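You operate a simulated robot arm through the tools that you are given. There is no shell and no other tool.

Carry out the task below with a simulated robot arm. There is one attempt and no reset: what you move stays moved.

JOB
Measure brush C's bristle height and set the green slider to it.
Fine: use the step gauge, draw its stepped slider back, leave the brush in the gauge's nest.

The check looks at the end state, three seconds after you hand in, the way a careful person would. Anything else that was tipped, shoved, dropped, spilled or broken makes it a failure.

ROBOT AND FRAMES
A 7-joint arm with a fingered hand, fixed in place. Base frame: the origin is on the floor under the middle of its stand, x ahead of it, y to its left, z up; the work surface is at about z = 760. Units: mm, degrees, N and s.
With the tool pointing down near the work surface it reaches from about 220 to 780 mm from the base axis. Its first joint turns from -166.0 to 166.0 degrees. Payload 4 kg.
Tool frame: the origin (TCP) lies between the finger pads and is the grasp point; the fingertips stand 28 mm ahead of it; z points along the fingers, y is the line along which they close. The gripper opens to 168 mm; its body begins 79 mm behind the TCP. The gripper is a hand of 4 fingers: y runs from the thumb to the fingers, the wrist lies at [0, 0, -249] in the tool frame, and closing takes about 1.5 s.
Orientation is that of the tool frame in the base frame, as [roll, pitch, yaw] about the fixed x, y, z axes, in that order (R = Rz(yaw) Ry(pitch) Rx(roll)). With the fingers straight down and closing along the base's y, the tool's x points along the base's -x, its y along +y and its z along -z.

CONTROLS
- The arm moves only by the tool servo_tool. Its argument "steps" is a list of rows, each a list of 3 entries, a list of its own where there are three numbers: the shift along the tool's x, y, z in mm, then the turn, a rotation vector about the tool's x, y, z in degrees, then the finger opening in mm, from 0 to 168. In form: [[[dx, dy, dz], [rx, ry, rz], hand], ...]. A call has 1 to 20 rows; each row shifts and turns the commanded pose from where the row before left it, along the tool's axes as they then stand. A row lasts 0.2 s, in which the tool goes at most 50 mm and 8.6 degrees; a call with a longer step from one row to the next is refused whole, and so is a gripper value outside its range. A pose out of reach is approached as far as the arm can. The call stops where the force on the tool passes 50 N (or 10 N more than at its start, if that is more) or the arm is blocked; 0.2 s more then pass. The fingers move at their own pace (about 153 mm/s each) and stop on an object; they squeeze with about 24 N. The grip force told is the motor's: it shows also when the fingers shut on nothing. Time passes only in rows, and 0.2 s behind the last, so rows that do not move let the fingers close. The reply holds the time, the measured pose of the TCP, the force on the tool along the base axes, the opening and the grip force, in the units named above and with some noise, with the torque about the TCP (base axes, N m) and any sound that the robot's microphone picked up.
- Cameras (640 x 400 px; columns grow to the right, rows downward): "scene" is fixed at [217.9, -651.9, 1354.5]; the picture's right is [0.65, -0.76, 0.00], its down [-0.70, -0.60, -0.38] and it looks along [0.29, 0.25, -0.92] (base axes); focal length 214 px, centre (320, 200). "wrist" rides on the gripper at [60, -60, -110] in the tool frame; the picture's right is [0.71, 0.71, 0.00], its down [-0.56, 0.56, -0.61] and it looks along [-0.43, 0.43, 0.79] (tool axes); focal length 265 px, centre (320, 200). There is no depth. A picture from a camera that has moved, and an enlarged one, comes with that camera's place and axes in the base frame and with its lens.
- get_image(camera): a new picture of that camera. No time passes.
- lift_body(by): slides the trunk up (or, below 0, down) by that many mm; the arm rides with it, the base frame stays. It gives what a move gives, with no picture.
- hand_shape(shape): the hand has 4 fingers and takes this shape, open, in about a second: jaw (thumb against the fingers, like two jaws); tri (thumb and two fingers); tip (a fingertip pinch); poke (one finger out to press); point (the index stretched); flat (the hand flat); cup (the hand cupped); fist (a fist). The gripper value then closes the fingers along that shape, each until it touches; the sizes above hold for jaw. It gives what a move gives, with no picture.
- zoom(camera, box): a new picture of the part [left, top, right, bottom] of that camera's present view, enlarged. No time passes.
- finish_job(): hands the job in; it is judged then, once.

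Places have to be worked out from the pictures, the camera data and where the tool is seen. Open the gripper and draw the arm clear of the work before you hand the job in, unless the task says otherwise.

The tools are called after ">>>" by a JSON object that holds its "op" and its "data". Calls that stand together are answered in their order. servo_tool: Moves the arm, as the interface text tells. Its arguments: {"type":"object","properties":{"steps":{"type":"array"}},"required":["steps"]} The other tools are called the same way: lift_body (by) moves the trunk up or down; hand_shape (shape) gives the hand a shape; get_image (camera) takes a picture; zoom (camera, box) takes an enlarged picture of a part of a camera's view; finish_job () hands the job in.

At the start:

```text
time_s: 0.0
eef_pos: [394.1, -349.5, 1061.6]
tool_rot: [-179.9, -0.1, -180.0]
contact_force: [0.5, -0.9, -0.6]
torque: [0.01, -0.03, 0.01]
width: 167.9
grip_force: 0.1
shape: jaw
trunk travel left (down, up): [-525.0, 65.0]
```

scene: 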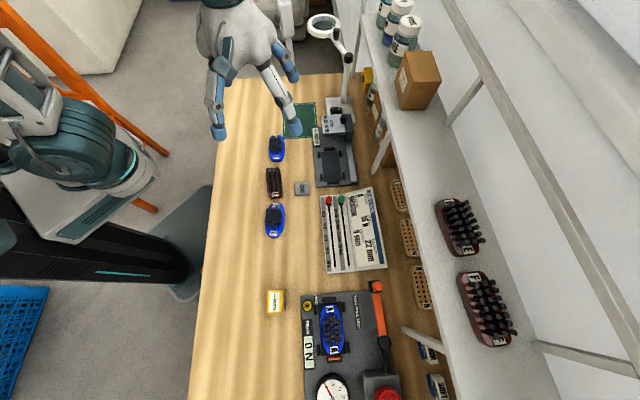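
wrist: 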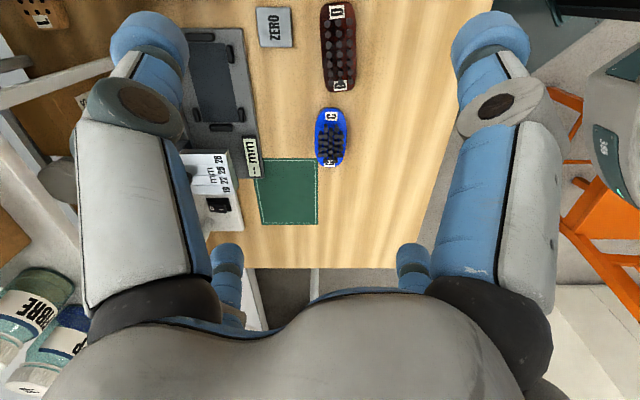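

I'll start by looking closely at the scene: the step gauge, the brushes and the slider board.

>>> {"op": "zoom", "data": {"camera": "scene", "box": [240, 80, 400, 180]}}

>>> {"op": "zoom", "data": {"camera": "scene", "box": [250, 170, 410, 280]}}

>>> {"op": "zoom", "data": {"camera": "scene", "box": [250, 270, 410, 400]}}

>>> {"op": "zoom", "data": {"camera": "wrist", "box": [170, 0, 370, 240]}}

```text
4.00 times, centred on (320, 130) of scene
camera zoom: at [217.9, -651.9, 1354.5], right [0.65, -0.76, 0.0], down [-0.7, -0.6, -0.38], along [0.29, 0.25, -0.92], focal length 858 px, centre (320, 480)
```

zoom: 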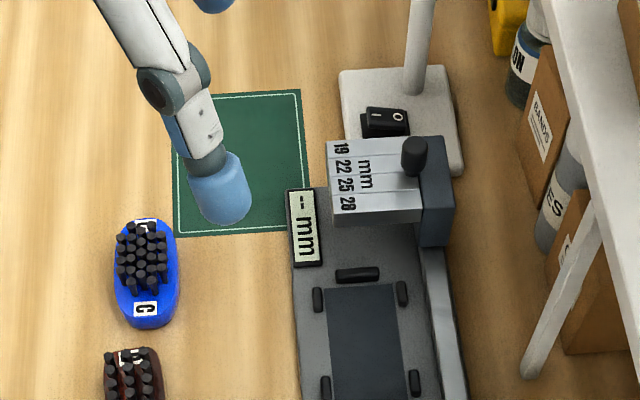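

```text
3.64 times, centred on (330, 225) of scene
camera zoom: at [217.9, -651.9, 1354.5], right [0.65, -0.76, 0.0], down [-0.7, -0.6, -0.38], along [0.29, 0.25, -0.92], focal length 780 px, centre (284, 109)
```

zoom: 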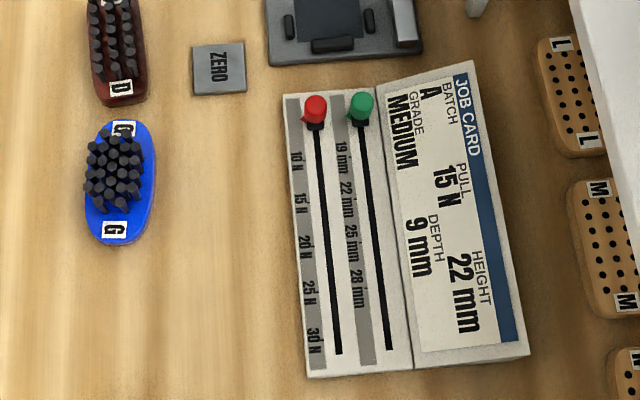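

```text
3.08 times, centred on (330, 335) of scene
camera zoom: at [217.9, -651.9, 1354.5], right [0.65, -0.76, 0.0], down [-0.7, -0.6, -0.38], along [0.29, 0.25, -0.92], focal length 660 px, centre (289, -215)
```

zoom: 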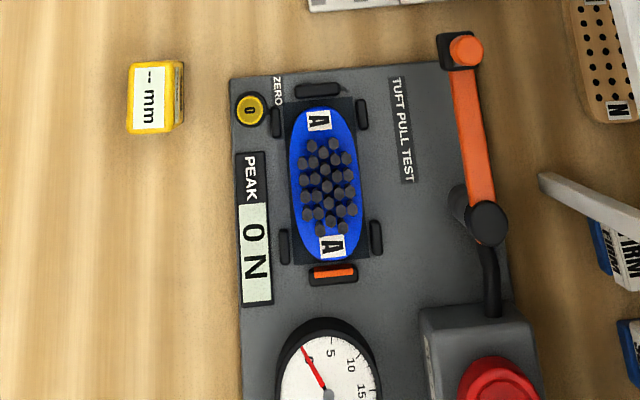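

```text
1.67 times, centred on (270, 120) of wrist
camera zoom: at [334.3, -410.3, 1172.3], right [-0.71, 0.71, 0.0], down [0.56, 0.56, 0.61], along [0.43, 0.43, -0.79], focal length 442 px, centre (403, 333)
```

zoom: 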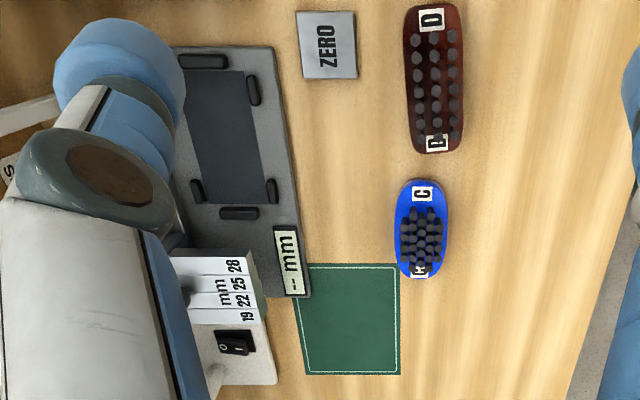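

The hand is high above the bench, which runs at about 41° to the base axes. I'll turn the tool to line up with the bench so the brush can be gripped across its width, then look again from the wrist.

>>> {"op": "servo_tool", "data": {"steps": [[[0, 0, 0], [0, 0, -8.2], 168], [[0, 0, 0], [0, 0, -8.2], 168], [[0, 0, 0], [0, 0, -8.2], 168], [[0, 0, 0], [0, 0, -8.2], 168], [[0, 0, 0], [0, 0, -8.0], 168], [[0, 0, 0], [0, 0, 0], 168]]}}

>>> {"op": "get_image", "data": {"camera": "wrist"}}

>>> {"op": "get_image", "data": {"camera": "scene"}}

```text
time_s: 1.4
eef_pos: [394.5, -350.5, 1061.8]
tool_rot: [-180.0, 0.0, -139.2]
contact_force: [0.1, 0.0, -0.1]
torque: [-0.02, 0.0, -0.02]
width: 168.0
grip_force: 0.0
shape: jaw
trunk travel left (down, up): [-525.0, 65.0]
```

```text
taken
camera wrist: at [388.6, -434.8, 1172.0], right [-1.0, 0.07, 0.0], down [0.06, 0.79, 0.61], along [0.04, 0.61, -0.79], focal length 265 px, centre (320, 200)
```

wrist: 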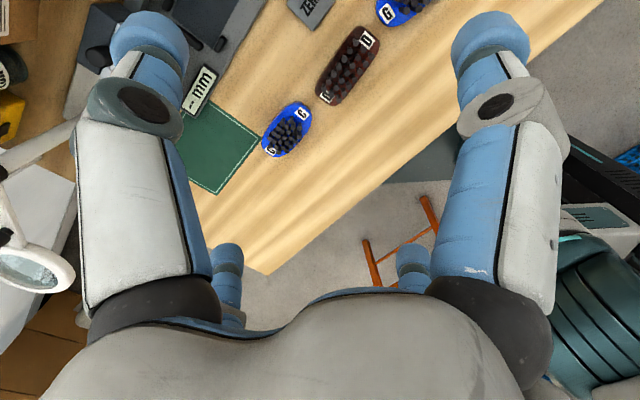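

```text
taken
```

scene: 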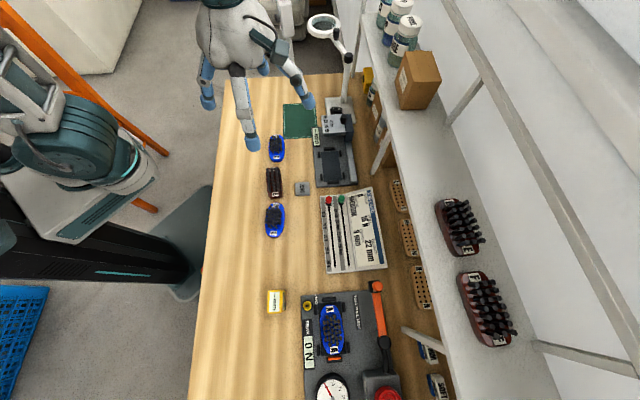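

I want a clear view of how the four fingers are arranged, so I'll zoom in on the hand and the gauge.

>>> {"op": "zoom", "data": {"camera": "scene", "box": [180, 0, 340, 160]}}

>>> {"op": "zoom", "data": {"camera": "scene", "box": [300, 60, 400, 200]}}

>>> {"op": "zoom", "data": {"camera": "scene", "box": [310, 180, 400, 280]}}

```text
2.50 times, centred on (260, 80) of scene
camera zoom: at [217.9, -651.9, 1354.5], right [0.65, -0.76, 0.0], down [-0.7, -0.6, -0.38], along [0.29, 0.25, -0.92], focal length 536 px, centre (470, 500)
```

zoom: 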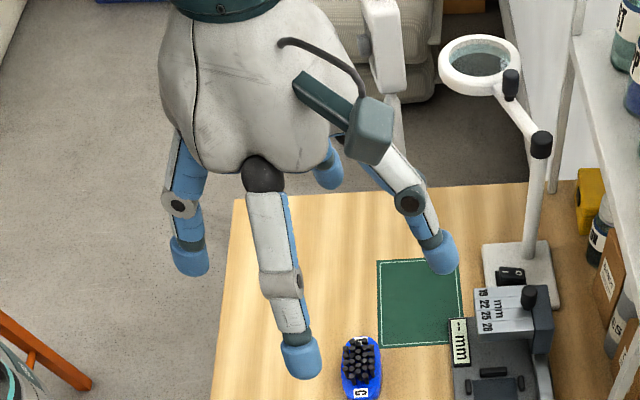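

```text
2.86 times, centred on (350, 130) of scene
camera zoom: at [217.9, -651.9, 1354.5], right [0.65, -0.76, 0.0], down [-0.7, -0.6, -0.38], along [0.29, 0.25, -0.92], focal length 613 px, centre (234, 400)
```

zoom: 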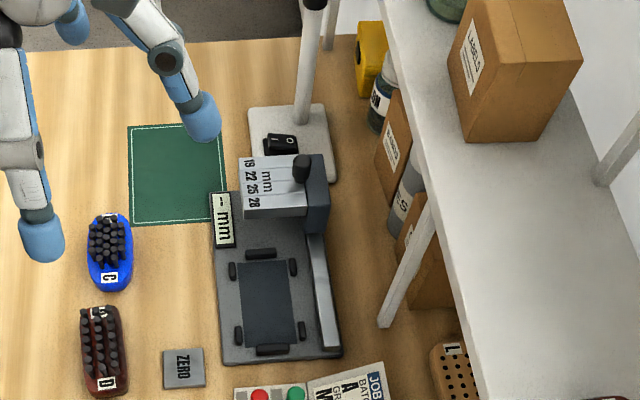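

```text
4.00 times, centred on (355, 230) of scene
camera zoom: at [217.9, -651.9, 1354.5], right [0.65, -0.76, 0.0], down [-0.7, -0.6, -0.38], along [0.29, 0.25, -0.92], focal length 858 px, centre (180, 80)
```

zoom: 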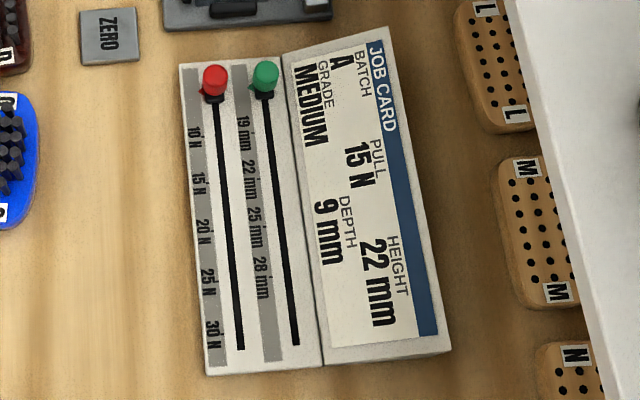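

The four fingers look set in a cross. I'll close the hand in free air to see how they move.

>>> {"op": "servo_tool", "data": {"steps": [[[0, 0, 0], [0, 0, 0], 60], [[0, 0, 0], [0, 0, 0], 60], [[0, 0, 0], [0, 0, 0], 60], [[0, 0, 0], [0, 0, 0], 60], [[0, 0, 0], [0, 0, 0], 60]]}}

>>> {"op": "get_image", "data": {"camera": "wrist"}}

>>> {"op": "zoom", "data": {"camera": "scene", "box": [180, 0, 340, 160]}}

```text
time_s: 2.6
eef_pos: [394.3, -351.7, 1061.3]
tool_rot: [180.0, 0.1, -139.2]
contact_force: [0.0, 0.3, 0.3]
torque: [-0.01, 0.01, -0.02]
width: 60.2
grip_force: 0.1
shape: jaw
trunk travel left (down, up): [-525.0, 65.0]
```

```text
taken
camera wrist: at [388.5, -434.8, 1172.0], right [-1.0, 0.07, 0.0], down [0.06, 0.79, 0.61], along [0.04, 0.61, -0.79], focal length 265 px, centre (320, 200)
```

wrist: 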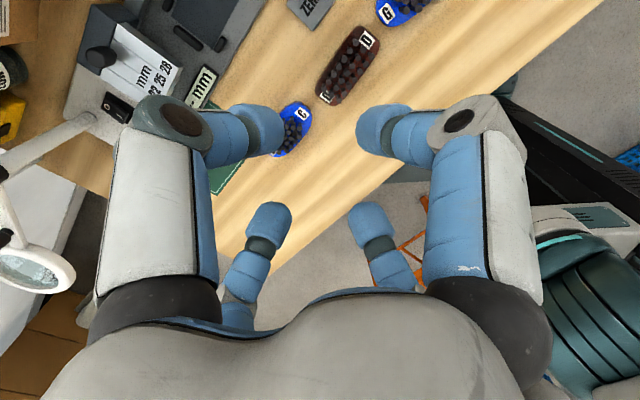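

```text
2.50 times, centred on (260, 80) of scene
camera zoom: at [217.9, -651.9, 1354.5], right [0.65, -0.76, 0.0], down [-0.7, -0.6, -0.38], along [0.29, 0.25, -0.92], focal length 536 px, centre (470, 500)
```

zoom: 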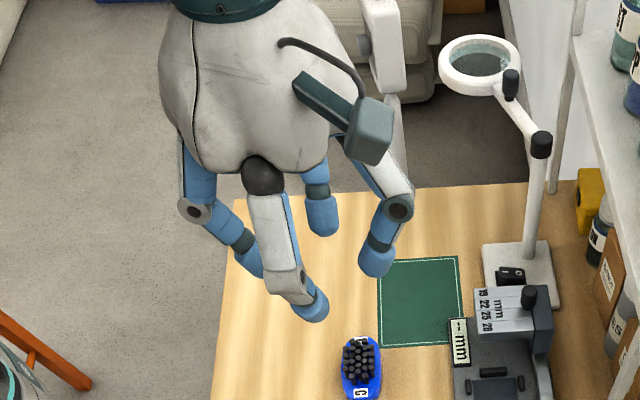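

All four fingers close radially. The gauge nest has posts at both ends, so a two-finger pinch may suit better; I'll look at the "tip" shape, then "tri".

>>> {"op": "hand_shape", "data": {"shape": "tip"}}

>>> {"op": "get_image", "data": {"camera": "wrist"}}

>>> {"op": "zoom", "data": {"camera": "scene", "box": [180, 0, 340, 160]}}

```text
time_s: 3.5
eef_pos: [394.2, -351.3, 1062.1]
tool_rot: [-180.0, 0.0, -139.2]
contact_force: [0.5, -0.6, -0.2]
torque: [0.01, 0.0, -0.02]
width: 167.9
grip_force: 0.1
shape: tip
trunk travel left (down, up): [-525.0, 65.0]
```

```text
taken
camera wrist: at [388.5, -434.8, 1172.0], right [-1.0, 0.07, 0.0], down [0.06, 0.79, 0.61], along [0.04, 0.61, -0.79], focal length 265 px, centre (320, 200)
```

wrist: 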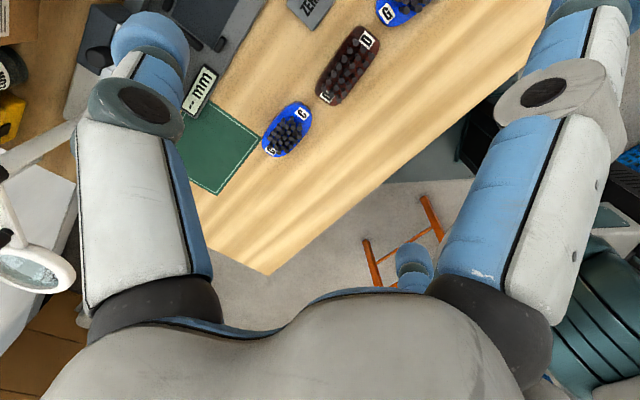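

```text
2.50 times, centred on (260, 80) of scene
camera zoom: at [217.9, -651.9, 1354.5], right [0.65, -0.76, 0.0], down [-0.7, -0.6, -0.38], along [0.29, 0.25, -0.92], focal length 536 px, centre (470, 500)
```

zoom: 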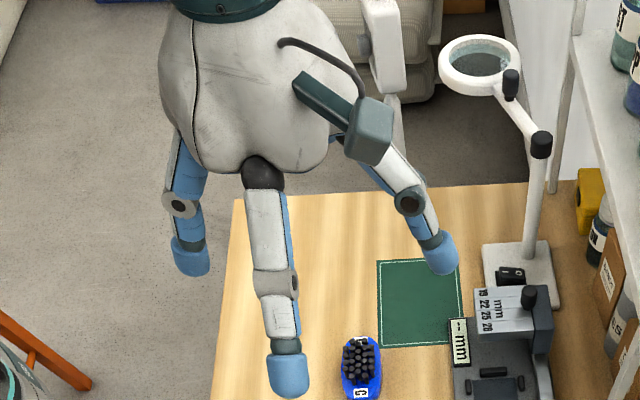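

In "tip" the x-side fingers splay away. I'll close to 45 mm to see which fingers pinch.

>>> {"op": "servo_tool", "data": {"steps": [[[0, 0, 0], [0, 0, 0], 45], [[0, 0, 0], [0, 0, 0], 45], [[0, 0, 0], [0, 0, 0], 45], [[0, 0, 0], [0, 0, 0], 45], [[0, 0, 0], [0, 0, 0], 45]]}}

>>> {"op": "get_image", "data": {"camera": "wrist"}}

>>> {"op": "zoom", "data": {"camera": "scene", "box": [180, 0, 340, 160]}}

```text
time_s: 4.7
eef_pos: [393.7, -350.5, 1061.9]
tool_rot: [180.0, 0.0, -139.3]
contact_force: [-0.8, 0.3, -0.1]
torque: [0.02, 0.03, 0.04]
width: 45.3
grip_force: 0.0
shape: tip
trunk travel left (down, up): [-525.0, 65.0]
```

```text
taken
camera wrist: at [388.5, -434.8, 1172.0], right [-1.0, 0.07, 0.0], down [0.06, 0.79, 0.61], along [0.04, 0.61, -0.79], focal length 265 px, centre (320, 200)
```

wrist: 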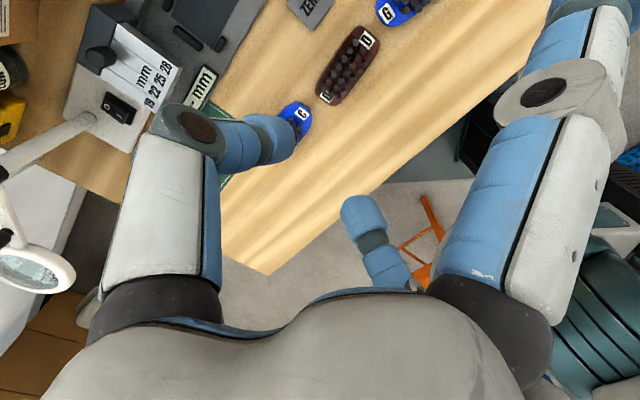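

```text
2.50 times, centred on (260, 80) of scene
camera zoom: at [217.9, -651.9, 1354.5], right [0.65, -0.76, 0.0], down [-0.7, -0.6, -0.38], along [0.29, 0.25, -0.92], focal length 536 px, centre (470, 500)
```

zoom: 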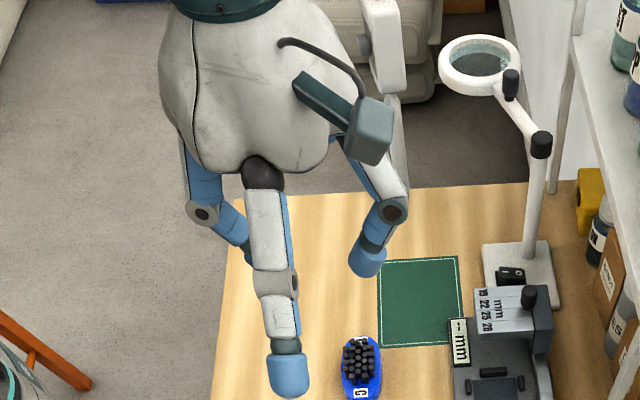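

In "tip" the ±y fingers pinch while the ±x fingers stay out at about 100 mm, which could hit brush D. I'll look at the "tri" shape next.

>>> {"op": "hand_shape", "data": {"shape": "tri"}}

>>> {"op": "servo_tool", "data": {"steps": [[[0, 0, 0], [0, 0, 0], 45], [[0, 0, 0], [0, 0, 0], 45], [[0, 0, 0], [0, 0, 0], 45], [[0, 0, 0], [0, 0, 0], 45], [[0, 0, 0], [0, 0, 0], 45]]}}

>>> {"op": "get_image", "data": {"camera": "wrist"}}

>>> {"op": "zoom", "data": {"camera": "scene", "box": [180, 0, 340, 160]}}

```text
time_s: 5.6
eef_pos: [393.4, -350.3, 1061.7]
tool_rot: [-180.0, 0.0, -139.2]
contact_force: [-0.2, 0.1, -0.2]
torque: [0.0, 0.03, 0.03]
width: 167.9
grip_force: 0.2
shape: tri
trunk travel left (down, up): [-525.0, 65.0]
```

```text
time_s: 6.8
eef_pos: [393.8, -350.2, 1062.2]
tool_rot: [-179.9, 0.0, -139.2]
contact_force: [-0.1, -0.9, -0.9]
torque: [0.0, 0.01, -0.02]
width: 45.4
grip_force: 0.0
shape: tri
trunk travel left (down, up): [-525.0, 65.0]
```

```text
taken
camera wrist: at [388.5, -434.8, 1172.0], right [-1.0, 0.07, 0.0], down [0.06, 0.79, 0.61], along [0.04, 0.61, -0.79], focal length 265 px, centre (320, 200)
```

wrist: 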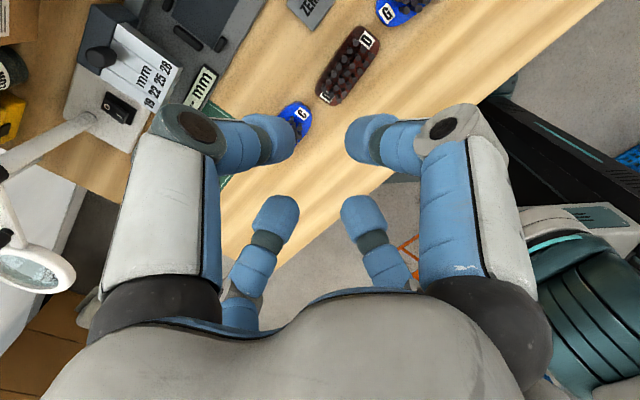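

```text
2.50 times, centred on (260, 80) of scene
camera zoom: at [217.9, -651.9, 1354.5], right [0.65, -0.76, 0.0], down [-0.7, -0.6, -0.38], along [0.29, 0.25, -0.92], focal length 536 px, centre (470, 500)
```

zoom: 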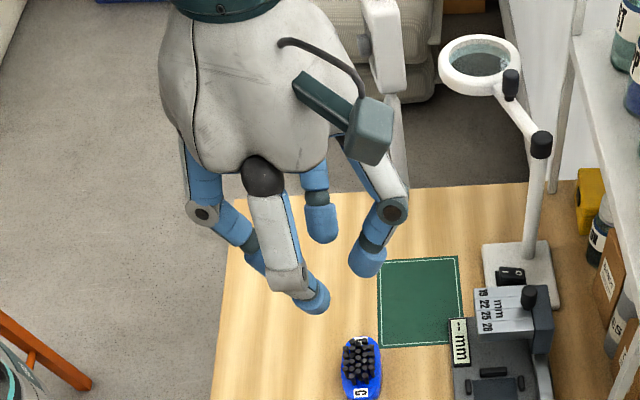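

"tri" also brings all the fingers in. I'll check the remaining shapes ("poke", "point"), since I also need a good shape for pushing sliders.

>>> {"op": "hand_shape", "data": {"shape": "poke"}}

>>> {"op": "zoom", "data": {"camera": "scene", "box": [180, 0, 340, 160]}}

>>> {"op": "get_image", "data": {"camera": "wrist"}}

>>> {"op": "hand_shape", "data": {"shape": "point"}}

>>> {"op": "zoom", "data": {"camera": "scene", "box": [180, 0, 340, 160]}}

>>> {"op": "get_image", "data": {"camera": "wrist"}}

```text
time_s: 7.7
eef_pos: [394.7, -350.9, 1060.8]
tool_rot: [180.0, 0.0, -139.2]
contact_force: [0.1, -0.3, 0.2]
torque: [0.0, 0.01, 0.0]
width: 0.1
grip_force: 0.1
shape: poke
trunk travel left (down, up): [-525.0, 65.0]
```

```text
2.50 times, centred on (260, 80) of scene
camera zoom: at [217.9, -651.9, 1354.5], right [0.65, -0.76, 0.0], down [-0.7, -0.6, -0.38], along [0.29, 0.25, -0.92], focal length 536 px, centre (470, 500)
```

zoom: 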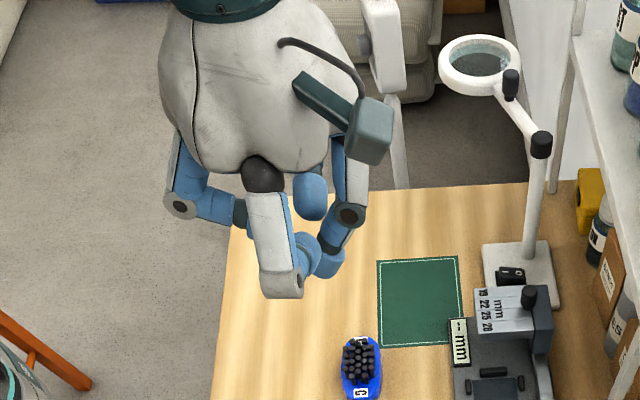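

```text
taken
camera wrist: at [388.5, -434.8, 1172.0], right [-1.0, 0.07, 0.0], down [0.06, 0.79, 0.61], along [0.04, 0.61, -0.79], focal length 265 px, centre (320, 200)
```

wrist: 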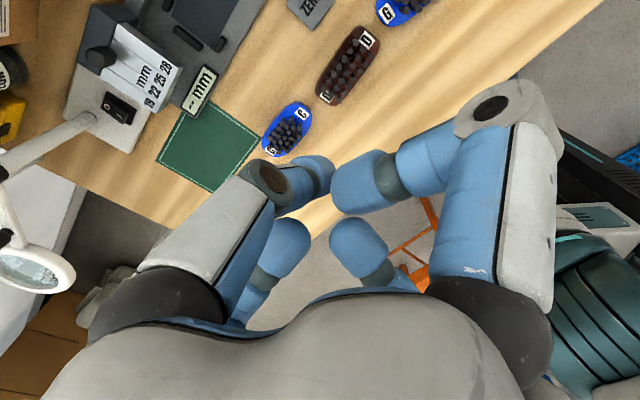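

```text
time_s: 8.6
eef_pos: [392.7, -350.7, 1060.7]
tool_rot: [-180.0, -0.1, -139.2]
contact_force: [1.5, 0.0, 0.2]
torque: [0.0, 0.03, -0.02]
width: 0.3
grip_force: 0.1
shape: point
trunk travel left (down, up): [-525.0, 65.0]
```

```text
2.50 times, centred on (260, 80) of scene
camera zoom: at [217.9, -651.9, 1354.5], right [0.65, -0.76, 0.0], down [-0.7, -0.6, -0.38], along [0.29, 0.25, -0.92], focal length 536 px, centre (470, 500)
```

zoom: 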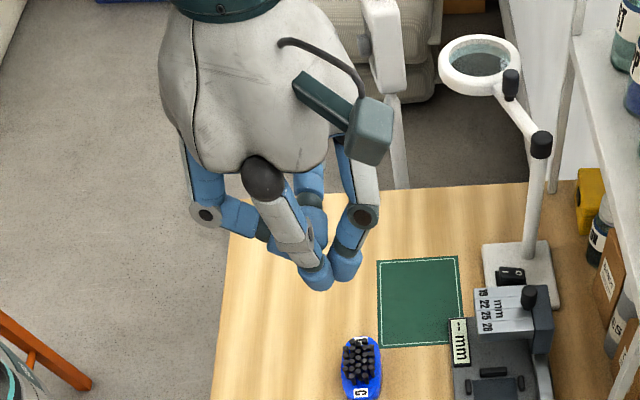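

```text
taken
camera wrist: at [388.5, -434.8, 1172.0], right [-1.0, 0.07, 0.0], down [0.06, 0.79, 0.61], along [0.04, 0.61, -0.79], focal length 265 px, centre (320, 200)
```

wrist: 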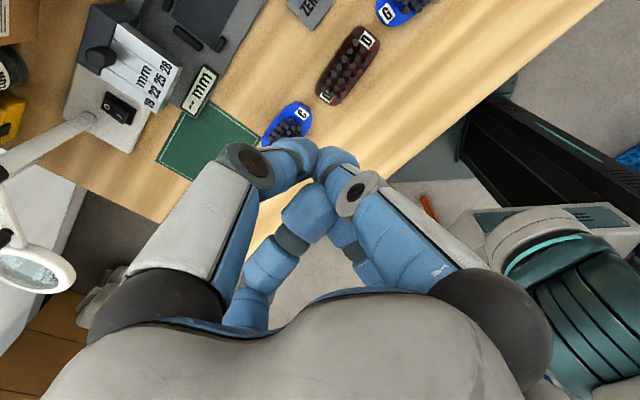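

The zoom seems to render real detail, so I'll zoom in tightly on the gauge, brush C and the slider scale from the fixed camera. The hand also needs to be fully understood before going near anything.

>>> {"op": "zoom", "data": {"camera": "scene", "box": [308, 125, 372, 190]}}

>>> {"op": "zoom", "data": {"camera": "scene", "box": [308, 95, 372, 135]}}

>>> {"op": "zoom", "data": {"camera": "scene", "box": [250, 128, 314, 168]}}

>>> {"op": "zoom", "data": {"camera": "scene", "box": [315, 185, 395, 275]}}

```text
6.15 times, centred on (340, 158) of scene
camera zoom: at [217.9, -651.9, 1354.5], right [0.65, -0.76, 0.0], down [-0.7, -0.6, -0.38], along [0.29, 0.25, -0.92], focal length 1320 px, centre (197, 462)
```

zoom: 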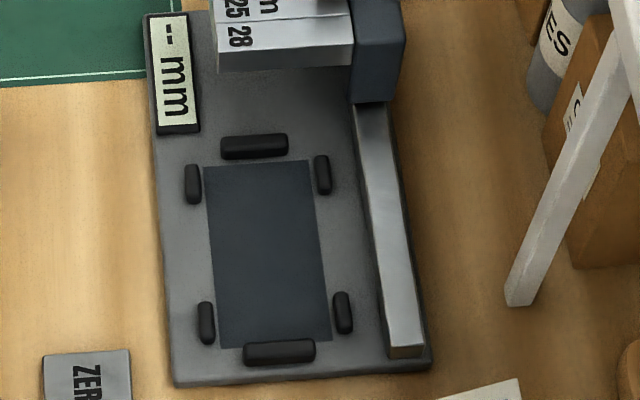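

```text
10.00 times, centred on (340, 115) of scene
camera zoom: at [217.9, -651.9, 1354.5], right [0.65, -0.76, 0.0], down [-0.7, -0.6, -0.38], along [0.29, 0.25, -0.92], focal length 2145 px, centre (120, 1050)
```

zoom: 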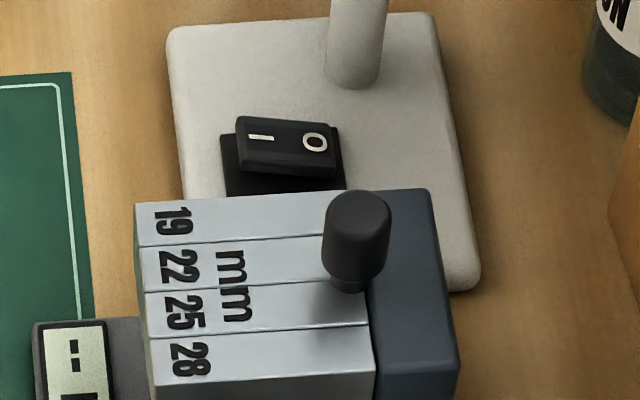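

```text
10.00 times, centred on (282, 148) of scene
camera zoom: at [217.9, -651.9, 1354.5], right [0.65, -0.76, 0.0], down [-0.7, -0.6, -0.38], along [0.29, 0.25, -0.92], focal length 2145 px, centre (700, 720)
```

zoom: 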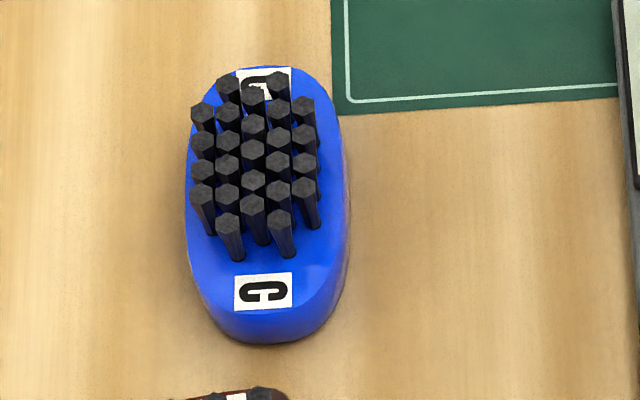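

```text
4.44 times, centred on (355, 230) of scene
camera zoom: at [217.9, -651.9, 1354.5], right [0.65, -0.76, 0.0], down [-0.7, -0.6, -0.38], along [0.29, 0.25, -0.92], focal length 953 px, centre (164, 67)
```

zoom: 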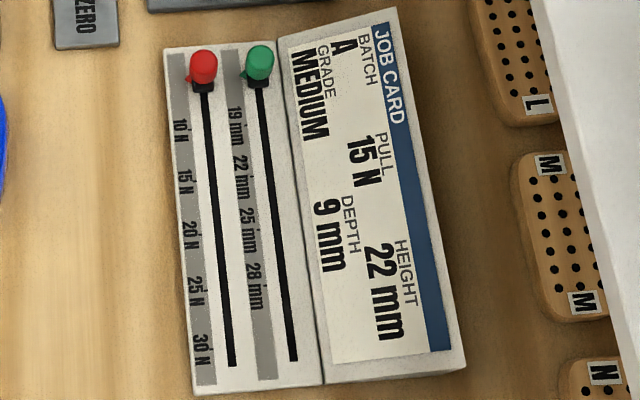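

Zoom gives true detail. I estimate brush C at about (449, -268), roughly 97 x 50 mm with an 18 mm body, and the nest centre at about (514, -444). I'll open to jaw, turn back and move over the board side for a closer wrist view of the gauge.

>>> {"op": "hand_shape", "data": {"shape": "jaw"}}

>>> {"op": "servo_tool", "data": {"steps": [[[0, 0, 0], [0, 0, 8.2], 168], [[0, 0, 0], [0, 0, 8.2], 168], [[0, 0, 0], [0, 0, 8.2], 168], [[0, 0, 0], [0, 0, 8.2], 168], [[0, 0, 0], [0, 0, 8.0], 168], [[-10, -33, 20], [0, 0, 0], 168], [[-10, -33, 20], [0, 0, 0], 168], [[-10, -33, 20], [0, 0, 0], 168], [[-10, -33, 20], [0, 0, 0], 168], [[-10, -33, 20], [0, 0, 0], 168], [[0, 0, 0], [0, 0, 0], 168]]}}

>>> {"op": "get_image", "data": {"camera": "wrist"}}

>>> {"op": "get_image", "data": {"camera": "scene"}}

```text
time_s: 9.5
eef_pos: [393.9, -350.7, 1062.0]
tool_rot: [180.0, -0.1, -139.2]
contact_force: [-0.2, 0.7, -0.9]
torque: [0.0, -0.03, -0.01]
width: 168.0
grip_force: 0.1
shape: jaw
trunk travel left (down, up): [-525.0, 65.0]
```

```text
time_s: 11.9
eef_pos: [444.1, -518.4, 961.9]
tool_rot: [-180.0, 0.0, 179.9]
contact_force: [-0.7, -0.3, -0.8]
torque: [0.0, 0.01, -0.02]
width: 168.3
grip_force: 0.1
shape: jaw
trunk travel left (down, up): [-525.0, 65.0]
```

```text
taken
camera wrist: at [384.9, -577.4, 1071.4], right [-0.71, 0.71, 0.0], down [0.56, 0.56, 0.61], along [0.43, 0.43, -0.79], focal length 265 px, centre (320, 200)
```

wrist: 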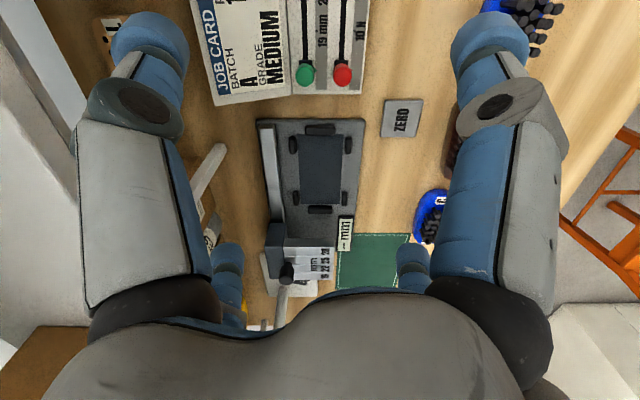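

```text
taken
```

scene: 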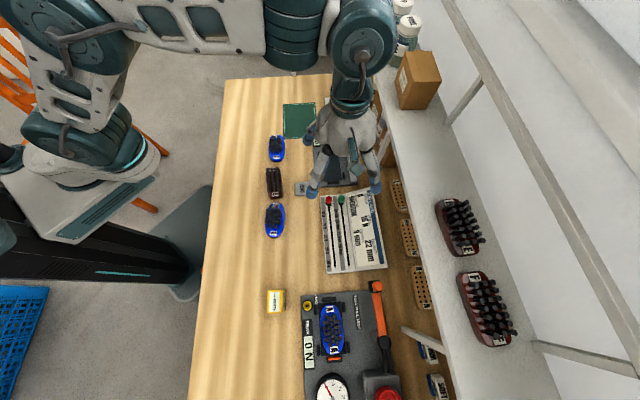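

The gauge is in view between the fingers and looks aligned with the 45° direction. I'll zoom in on its nest, block and rail.

>>> {"op": "zoom", "data": {"camera": "wrist", "box": [245, 110, 375, 300]}}

>>> {"op": "zoom", "data": {"camera": "wrist", "box": [255, 225, 345, 295]}}

>>> {"op": "zoom", "data": {"camera": "wrist", "box": [190, 0, 390, 125]}}

```text
2.11 times, centred on (310, 205) of wrist
camera zoom: at [384.9, -577.4, 1071.4], right [-0.71, 0.71, 0.0], down [0.56, 0.56, 0.61], along [0.43, 0.43, -0.79], focal length 559 px, centre (341, 190)
```

zoom: 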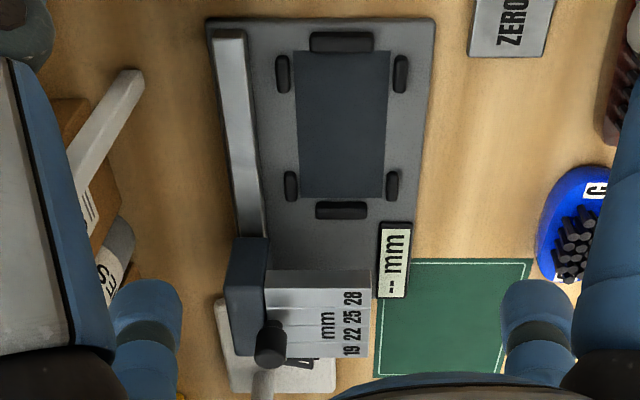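

```text
5.71 times, centred on (300, 260) of wrist
camera zoom: at [384.9, -577.4, 1071.4], right [-0.71, 0.71, 0.0], down [0.56, 0.56, 0.61], along [0.43, 0.43, -0.79], focal length 1517 px, centre (434, -143)
```

zoom: 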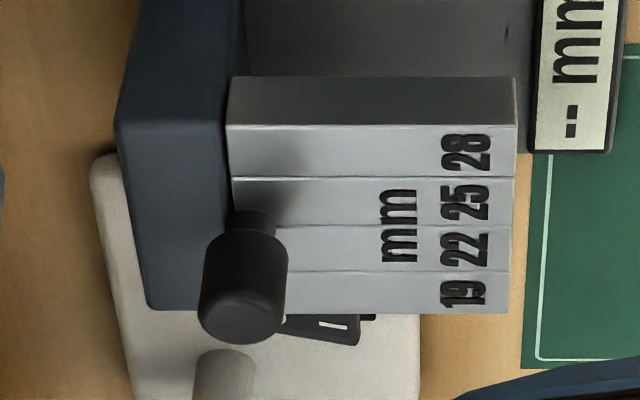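

```text
3.20 times, centred on (290, 62) of wrist
camera zoom: at [384.9, -577.4, 1071.4], right [-0.71, 0.71, 0.0], down [0.56, 0.56, 0.61], along [0.43, 0.43, -0.79], focal length 849 px, centre (416, 640)
```

zoom: 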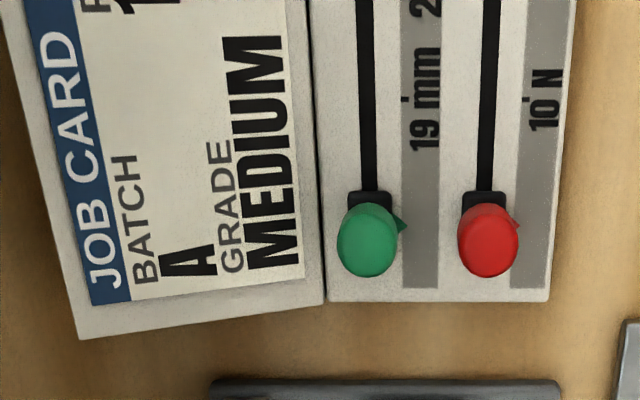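

The gauge axis runs along 45° in the base frame, with the nest centre at about (514, -448). I need the heights of the posts and the brush body, so I'll back off along the bench and tilt the hand for a lower-angle view.

>>> {"op": "servo_tool", "data": {"steps": [[[28, -28, 22], [0, 0, 0], 168], [[28, -28, 22], [0, 0, 0], 168], [[28, -28, 22], [0, 0, 0], 168], [[0, 0, 0], [-5.2, -5.2, 0], 168], [[0, 0, 0], [-5.2, -5.2, 0], 168], [[0, 0, 0], [-5.2, -5.2, 0], 168], [[0, 0, 0], [0, 0, 0], 168]]}}

>>> {"op": "get_image", "data": {"camera": "wrist"}}

>>> {"op": "get_image", "data": {"camera": "scene"}}

```text
time_s: 13.5
eef_pos: [307.3, -542.2, 882.5]
tool_rot: [164.5, 14.8, 177.8]
contact_force: [-0.1, 0.4, 0.4]
torque: [0.03, -0.03, -0.03]
width: 168.1
grip_force: 0.0
shape: jaw
out of reach, approached as far as the arm can: row 4, 5, 6
trunk travel left (down, up): [-525.0, 65.0]
```

```text
taken
camera wrist: at [223.1, -626.5, 953.5], right [-0.71, 0.71, 0.0], down [0.36, 0.36, 0.86], along [0.61, 0.61, -0.51], focal length 265 px, centre (320, 200)
```

wrist: 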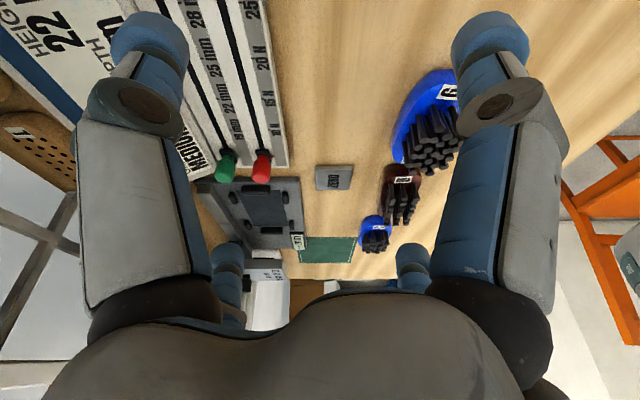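

```text
taken
```

scene: 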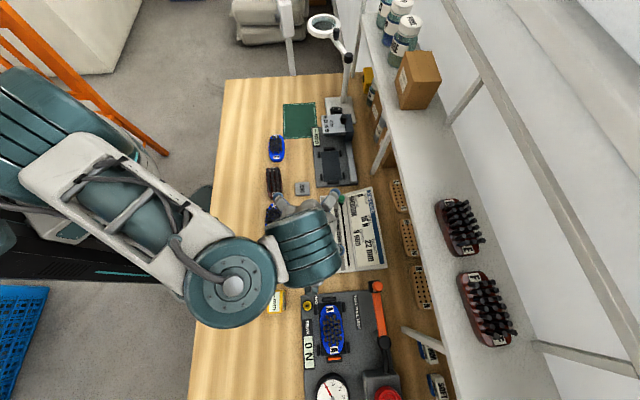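

The arm couldn't hold the exact pose, but this view is useful and nothing was touched. I'll zoom on the nest and brushes from this low angle.

>>> {"op": "zoom", "data": {"camera": "wrist", "box": [195, 150, 315, 270]}}

>>> {"op": "zoom", "data": {"camera": "wrist", "box": [340, 160, 440, 260]}}

>>> {"op": "zoom", "data": {"camera": "wrist", "box": [190, 130, 300, 200]}}

>>> {"op": "zoom", "data": {"camera": "wrist", "box": [225, 225, 305, 275]}}

```text
3.33 times, centred on (255, 210) of wrist
camera zoom: at [223.1, -626.5, 953.5], right [-0.71, 0.71, 0.0], down [0.36, 0.36, 0.86], along [0.61, 0.61, -0.51], focal length 885 px, centre (537, 167)
```

zoom: 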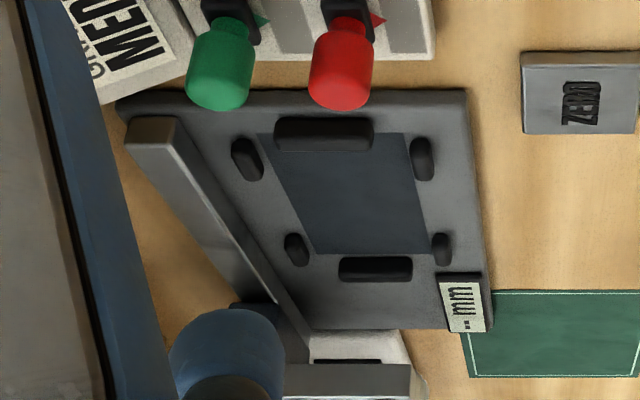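

```text
4.00 times, centred on (390, 210) of wrist
camera zoom: at [223.1, -626.5, 953.5], right [-0.71, 0.71, 0.0], down [0.36, 0.36, 0.86], along [0.61, 0.61, -0.51], focal length 1062 px, centre (40, 160)
```

zoom: 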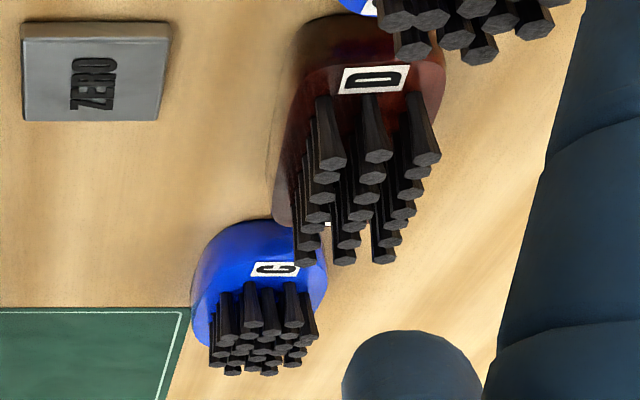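

```text
5.71 times, centred on (245, 165) of wrist
camera zoom: at [223.1, -626.5, 953.5], right [-0.71, 0.71, 0.0], down [0.36, 0.36, 0.86], along [0.61, 0.61, -0.51], focal length 1517 px, centre (749, 400)
```

zoom: 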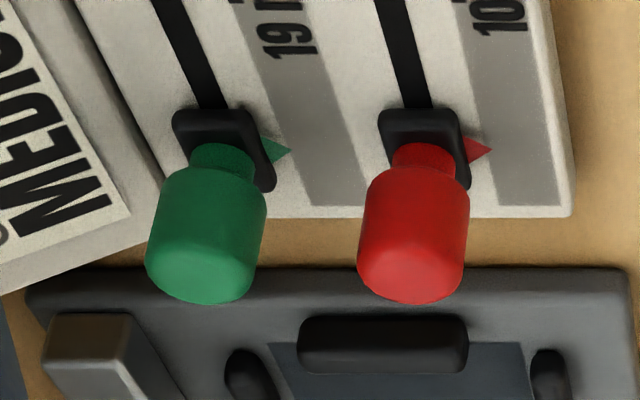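

```text
8.00 times, centred on (265, 250) of wrist
camera zoom: at [223.1, -626.5, 953.5], right [-0.71, 0.71, 0.0], down [0.36, 0.36, 0.86], along [0.61, 0.61, -0.51], focal length 2123 px, centre (760, -200)
```

zoom: 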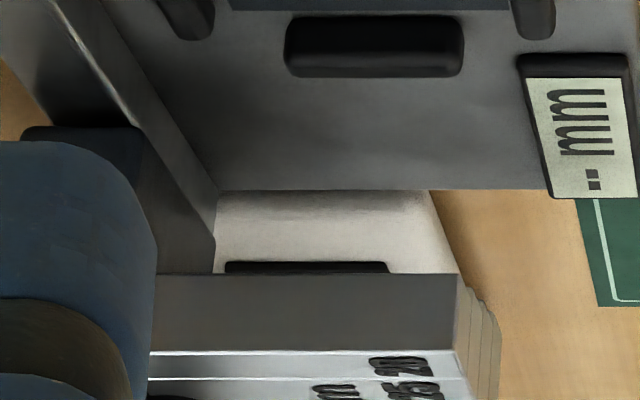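

From this view the nest posts are about 10 mm tall, the brush body about 18 mm, and the slider knobs tall (about 35–40 mm). I'll untilt the hand and check where the pose settles.

>>> {"op": "servo_tool", "data": {"steps": [[[0, 0, 0], [5.2, 5.2, 0], 168], [[0, 0, 0], [5.2, 5.2, 0], 168], [[0, 0, 0], [5.2, 5.2, 0], 168], [[0, 0, 0], [0, 0, 0], 168]]}}

```text
time_s: 14.5
eef_pos: [307.2, -543.2, 882.3]
tool_rot: [-180.0, 0.0, -179.9]
contact_force: [0.0, 0.1, 0.2]
torque: [0.01, 0.0, -0.01]
width: 167.8
grip_force: 0.1
shape: jaw
trunk travel left (down, up): [-525.0, 65.0]
```

The commanded pose follows the actual one, good. Now I'll move up and back toward brush C and close to 70 mm to measure the fingertip shape and C's exact place.

>>> {"op": "servo_tool", "data": {"steps": [[[0, 0, -30], [0, 0, 0], 168], [[-9, 35.4, -10], [0, 0, 0], 168], [[-9, 35.4, -10], [0, 0, 0], 168], [[-9, 35.4, -10], [0, 0, 0], 168], [[-9, 35.4, -10], [0, 0, 0], 168], [[-8, 35.4, -8], [0, 0, 0], 168], [[0, 0, 0], [0, 0, 0], 168], [[0, 0, 0], [0, 0, 0], 168]]}}

>>> {"op": "get_image", "data": {"camera": "wrist"}}

>>> {"op": "get_image", "data": {"camera": "scene"}}

```text
time_s: 16.3
eef_pos: [348.6, -363.1, 959.2]
tool_rot: [-179.9, 0.0, 180.0]
contact_force: [0.6, -0.1, -1.1]
torque: [0.0, -0.02, -0.02]
width: 167.8
grip_force: 0.0
shape: jaw
trunk travel left (down, up): [-525.0, 65.0]
```

```text
taken
camera wrist: at [289.9, -423.1, 1070.0], right [-0.71, 0.71, 0.0], down [0.56, 0.56, 0.61], along [0.43, 0.43, -0.79], focal length 265 px, centre (320, 200)
```

wrist: 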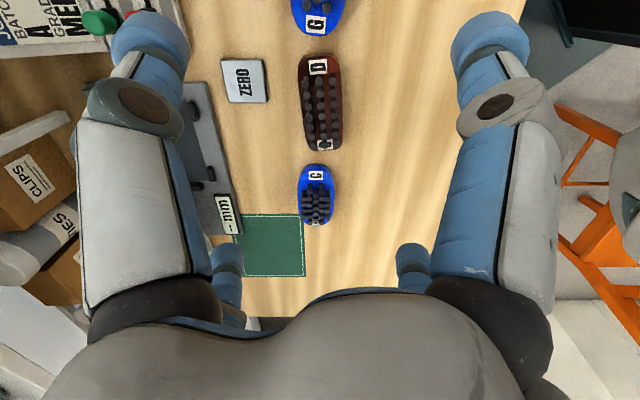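

```text
taken
```

scene: 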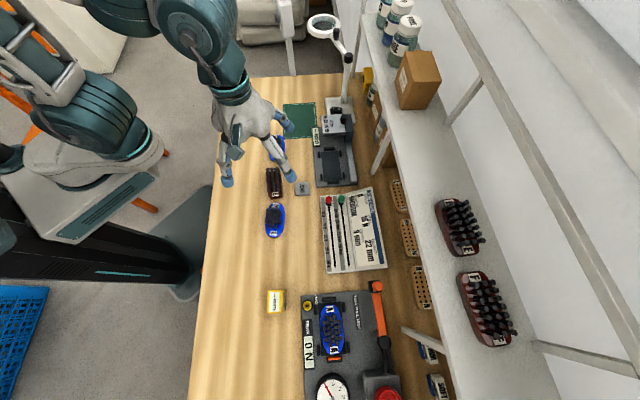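

Brush C sits just below the picture's centre between D and the green mat. I'll zoom in on C and on the hand.

>>> {"op": "zoom", "data": {"camera": "wrist", "box": [270, 130, 370, 240]}}

>>> {"op": "zoom", "data": {"camera": "scene", "box": [200, 80, 310, 200]}}

>>> {"op": "servo_tool", "data": {"steps": [[[0, 0, 0], [0, 0, 0], 70], [[0, 0, 0], [0, 0, 0], 70], [[0, 0, 0], [0, 0, 0], 70], [[0, 0, 0], [0, 0, 0], 70]]}}

>>> {"op": "zoom", "data": {"camera": "scene", "box": [200, 80, 310, 200]}}

>>> {"op": "get_image", "data": {"camera": "wrist"}}

```text
3.64 times, centred on (320, 185) of wrist
camera zoom: at [289.9, -423.1, 1070.0], right [-0.71, 0.71, 0.0], down [0.56, 0.56, 0.61], along [0.43, 0.43, -0.79], focal length 965 px, centre (320, 254)
```

zoom: 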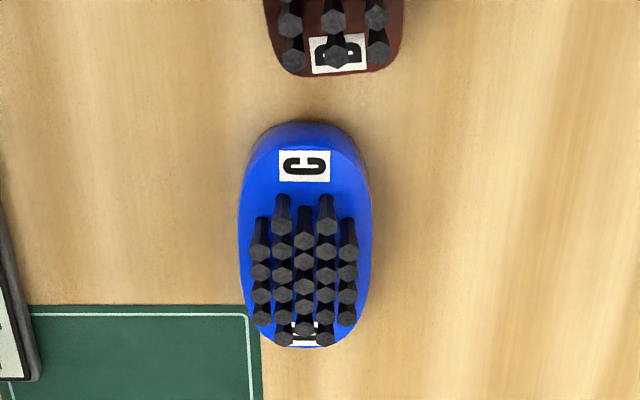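

```text
3.33 times, centred on (255, 140) of scene
camera zoom: at [217.9, -651.9, 1354.5], right [0.65, -0.76, 0.0], down [-0.7, -0.6, -0.38], along [0.29, 0.25, -0.92], focal length 715 px, centre (537, 400)
```

zoom: 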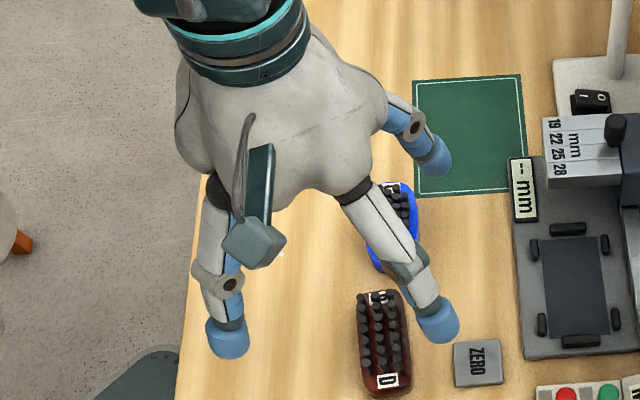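

```text
time_s: 17.3
eef_pos: [349.9, -362.8, 958.9]
tool_rot: [180.0, 0.0, 180.0]
contact_force: [0.3, 0.1, 0.3]
torque: [-0.03, 0.01, -0.02]
width: 70.5
grip_force: 0.0
shape: jaw
trunk travel left (down, up): [-525.0, 65.0]
```

```text
3.33 times, centred on (255, 140) of scene
camera zoom: at [217.9, -651.9, 1354.5], right [0.65, -0.76, 0.0], down [-0.7, -0.6, -0.38], along [0.29, 0.25, -0.92], focal length 715 px, centre (537, 400)
```

zoom: 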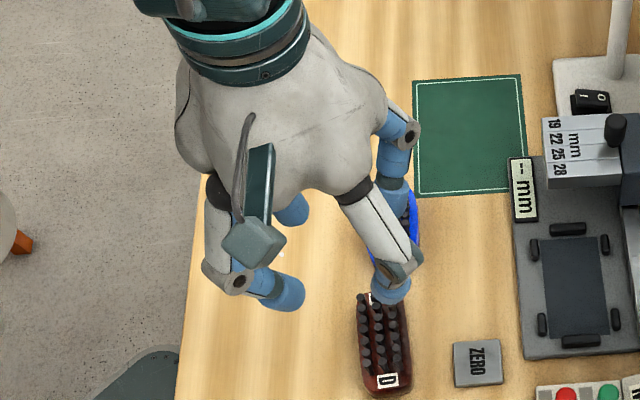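

```text
taken
camera wrist: at [289.9, -423.1, 1070.1], right [-0.71, 0.71, 0.0], down [0.56, 0.56, 0.61], along [0.43, 0.43, -0.79], focal length 265 px, centre (320, 200)
```

wrist: 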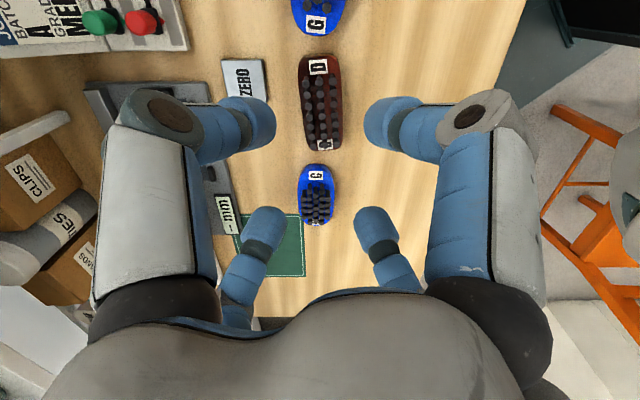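

C's centre comes out at about (454, -268), aligned with 45°, and bristle tops span roughly 38 x 62 mm. At this yaw the four fingers sit diagonally around the brush, clear of D and later of the nest posts and gauge block. I'll move above C and look.

>>> {"op": "servo_tool", "data": {"steps": [[[-34.5, 31.5, 0], [0, 0, 0], 100], [[-34.5, 31.5, 0], [0, 0, 0], 100], [[-34.6, 31.4, 0], [0, 0, 0], 100], [[0, 0, 40], [0, 0, 0], 100], [[0, 0, 40], [0, 0, 0], 100], [[0, 0, 0], [0, 0, 0], 100]]}}

>>> {"op": "get_image", "data": {"camera": "wrist"}}

>>> {"op": "zoom", "data": {"camera": "scene", "box": [220, 80, 330, 190]}}

```text
time_s: 18.7
eef_pos: [453.3, -270.0, 876.7]
tool_rot: [-179.9, 0.0, -180.0]
contact_force: [-0.1, -0.2, 0.6]
torque: [0.05, 0.01, -0.03]
width: 99.7
grip_force: 0.0
shape: jaw
trunk travel left (down, up): [-525.0, 65.0]
```

```text
taken
camera wrist: at [394.2, -329.9, 986.1], right [-0.71, 0.71, 0.0], down [0.56, 0.56, 0.61], along [0.43, 0.43, -0.79], focal length 265 px, centre (320, 200)
```

wrist: 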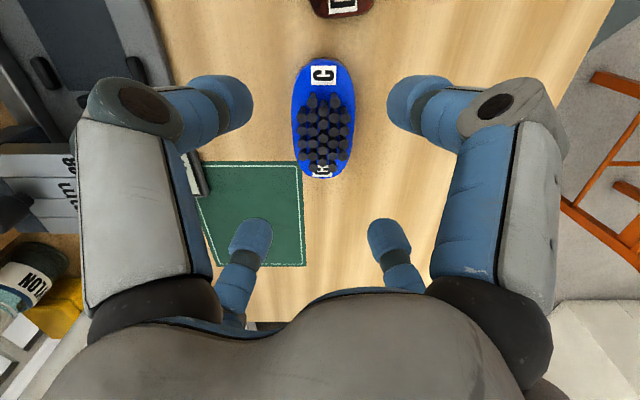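

```text
3.64 times, centred on (275, 135) of scene
camera zoom: at [217.9, -651.9, 1354.5], right [0.65, -0.76, 0.0], down [-0.7, -0.6, -0.38], along [0.29, 0.25, -0.92], focal length 780 px, centre (484, 436)
```

zoom: 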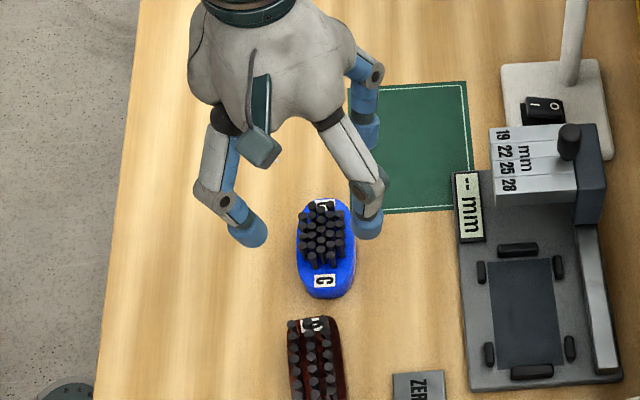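

I'll zoom in to measure C's position accurately from here.

>>> {"op": "zoom", "data": {"camera": "wrist", "box": [260, 40, 390, 200]}}

```text
2.50 times, centred on (325, 120) of wrist
camera zoom: at [394.2, -329.9, 986.1], right [-0.71, 0.71, 0.0], down [0.56, 0.56, 0.61], along [0.43, 0.43, -0.79], focal length 664 px, centre (308, 400)
```

zoom: 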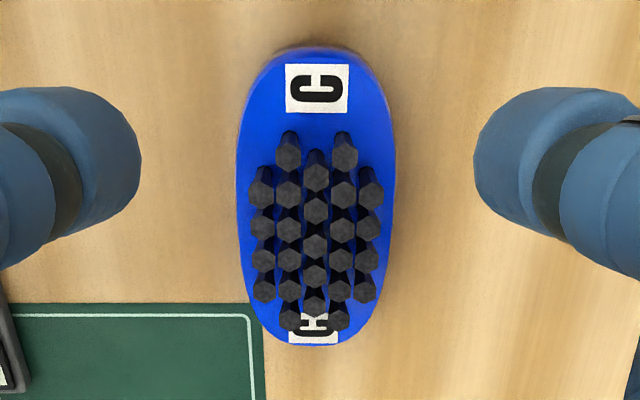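

Brush C is centred at about (452.9, -268.0), exactly along 45°. I'll shift by about 2 mm and descend to TCP z ≈ 812 with the fingers open beside the brush.

>>> {"op": "servo_tool", "data": {"steps": [[[1.2, 1.8, 10], [0, 0, 0], 94], [[0, 0, 18], [0, 0, 0], 94], [[0, 0, 18], [0, 0, 0], 94], [[0, 0, 18], [0, 0, 0], 94], [[0, 0, 0], [0, 0, 0], 94], [[0, 0, 0], [0, 0, 0], 94]]}}

>>> {"op": "get_image", "data": {"camera": "wrist"}}

>>> {"op": "zoom", "data": {"camera": "scene", "box": [235, 100, 325, 190]}}

```text
time_s: 20.1
eef_pos: [453.9, -268.0, 815.5]
tool_rot: [-180.0, 0.0, 180.0]
contact_force: [0.5, -0.6, -0.3]
torque: [0.0, 0.01, -0.02]
width: 94.4
grip_force: 0.0
shape: jaw
trunk travel left (down, up): [-525.0, 65.0]
```

```text
taken
camera wrist: at [394.0, -327.8, 925.9], right [-0.71, 0.71, 0.0], down [0.56, 0.56, 0.61], along [0.43, 0.43, -0.79], focal length 265 px, centre (320, 200)
```

wrist: 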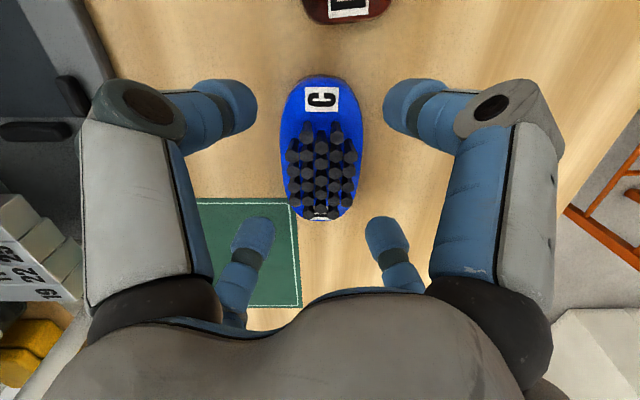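

```text
4.44 times, centred on (280, 145) of scene
camera zoom: at [217.9, -651.9, 1354.5], right [0.65, -0.76, 0.0], down [-0.7, -0.6, -0.38], along [0.29, 0.25, -0.92], focal length 953 px, centre (498, 444)
```

zoom: 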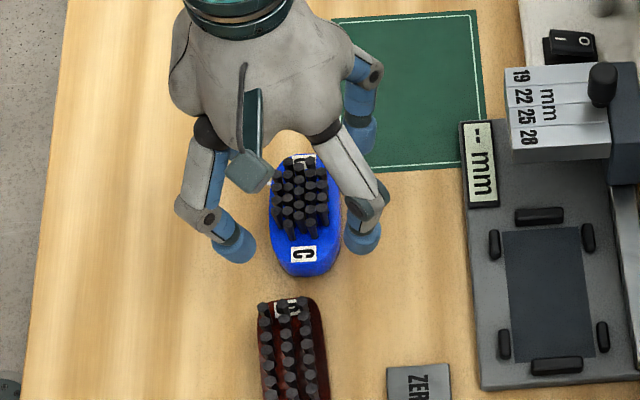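

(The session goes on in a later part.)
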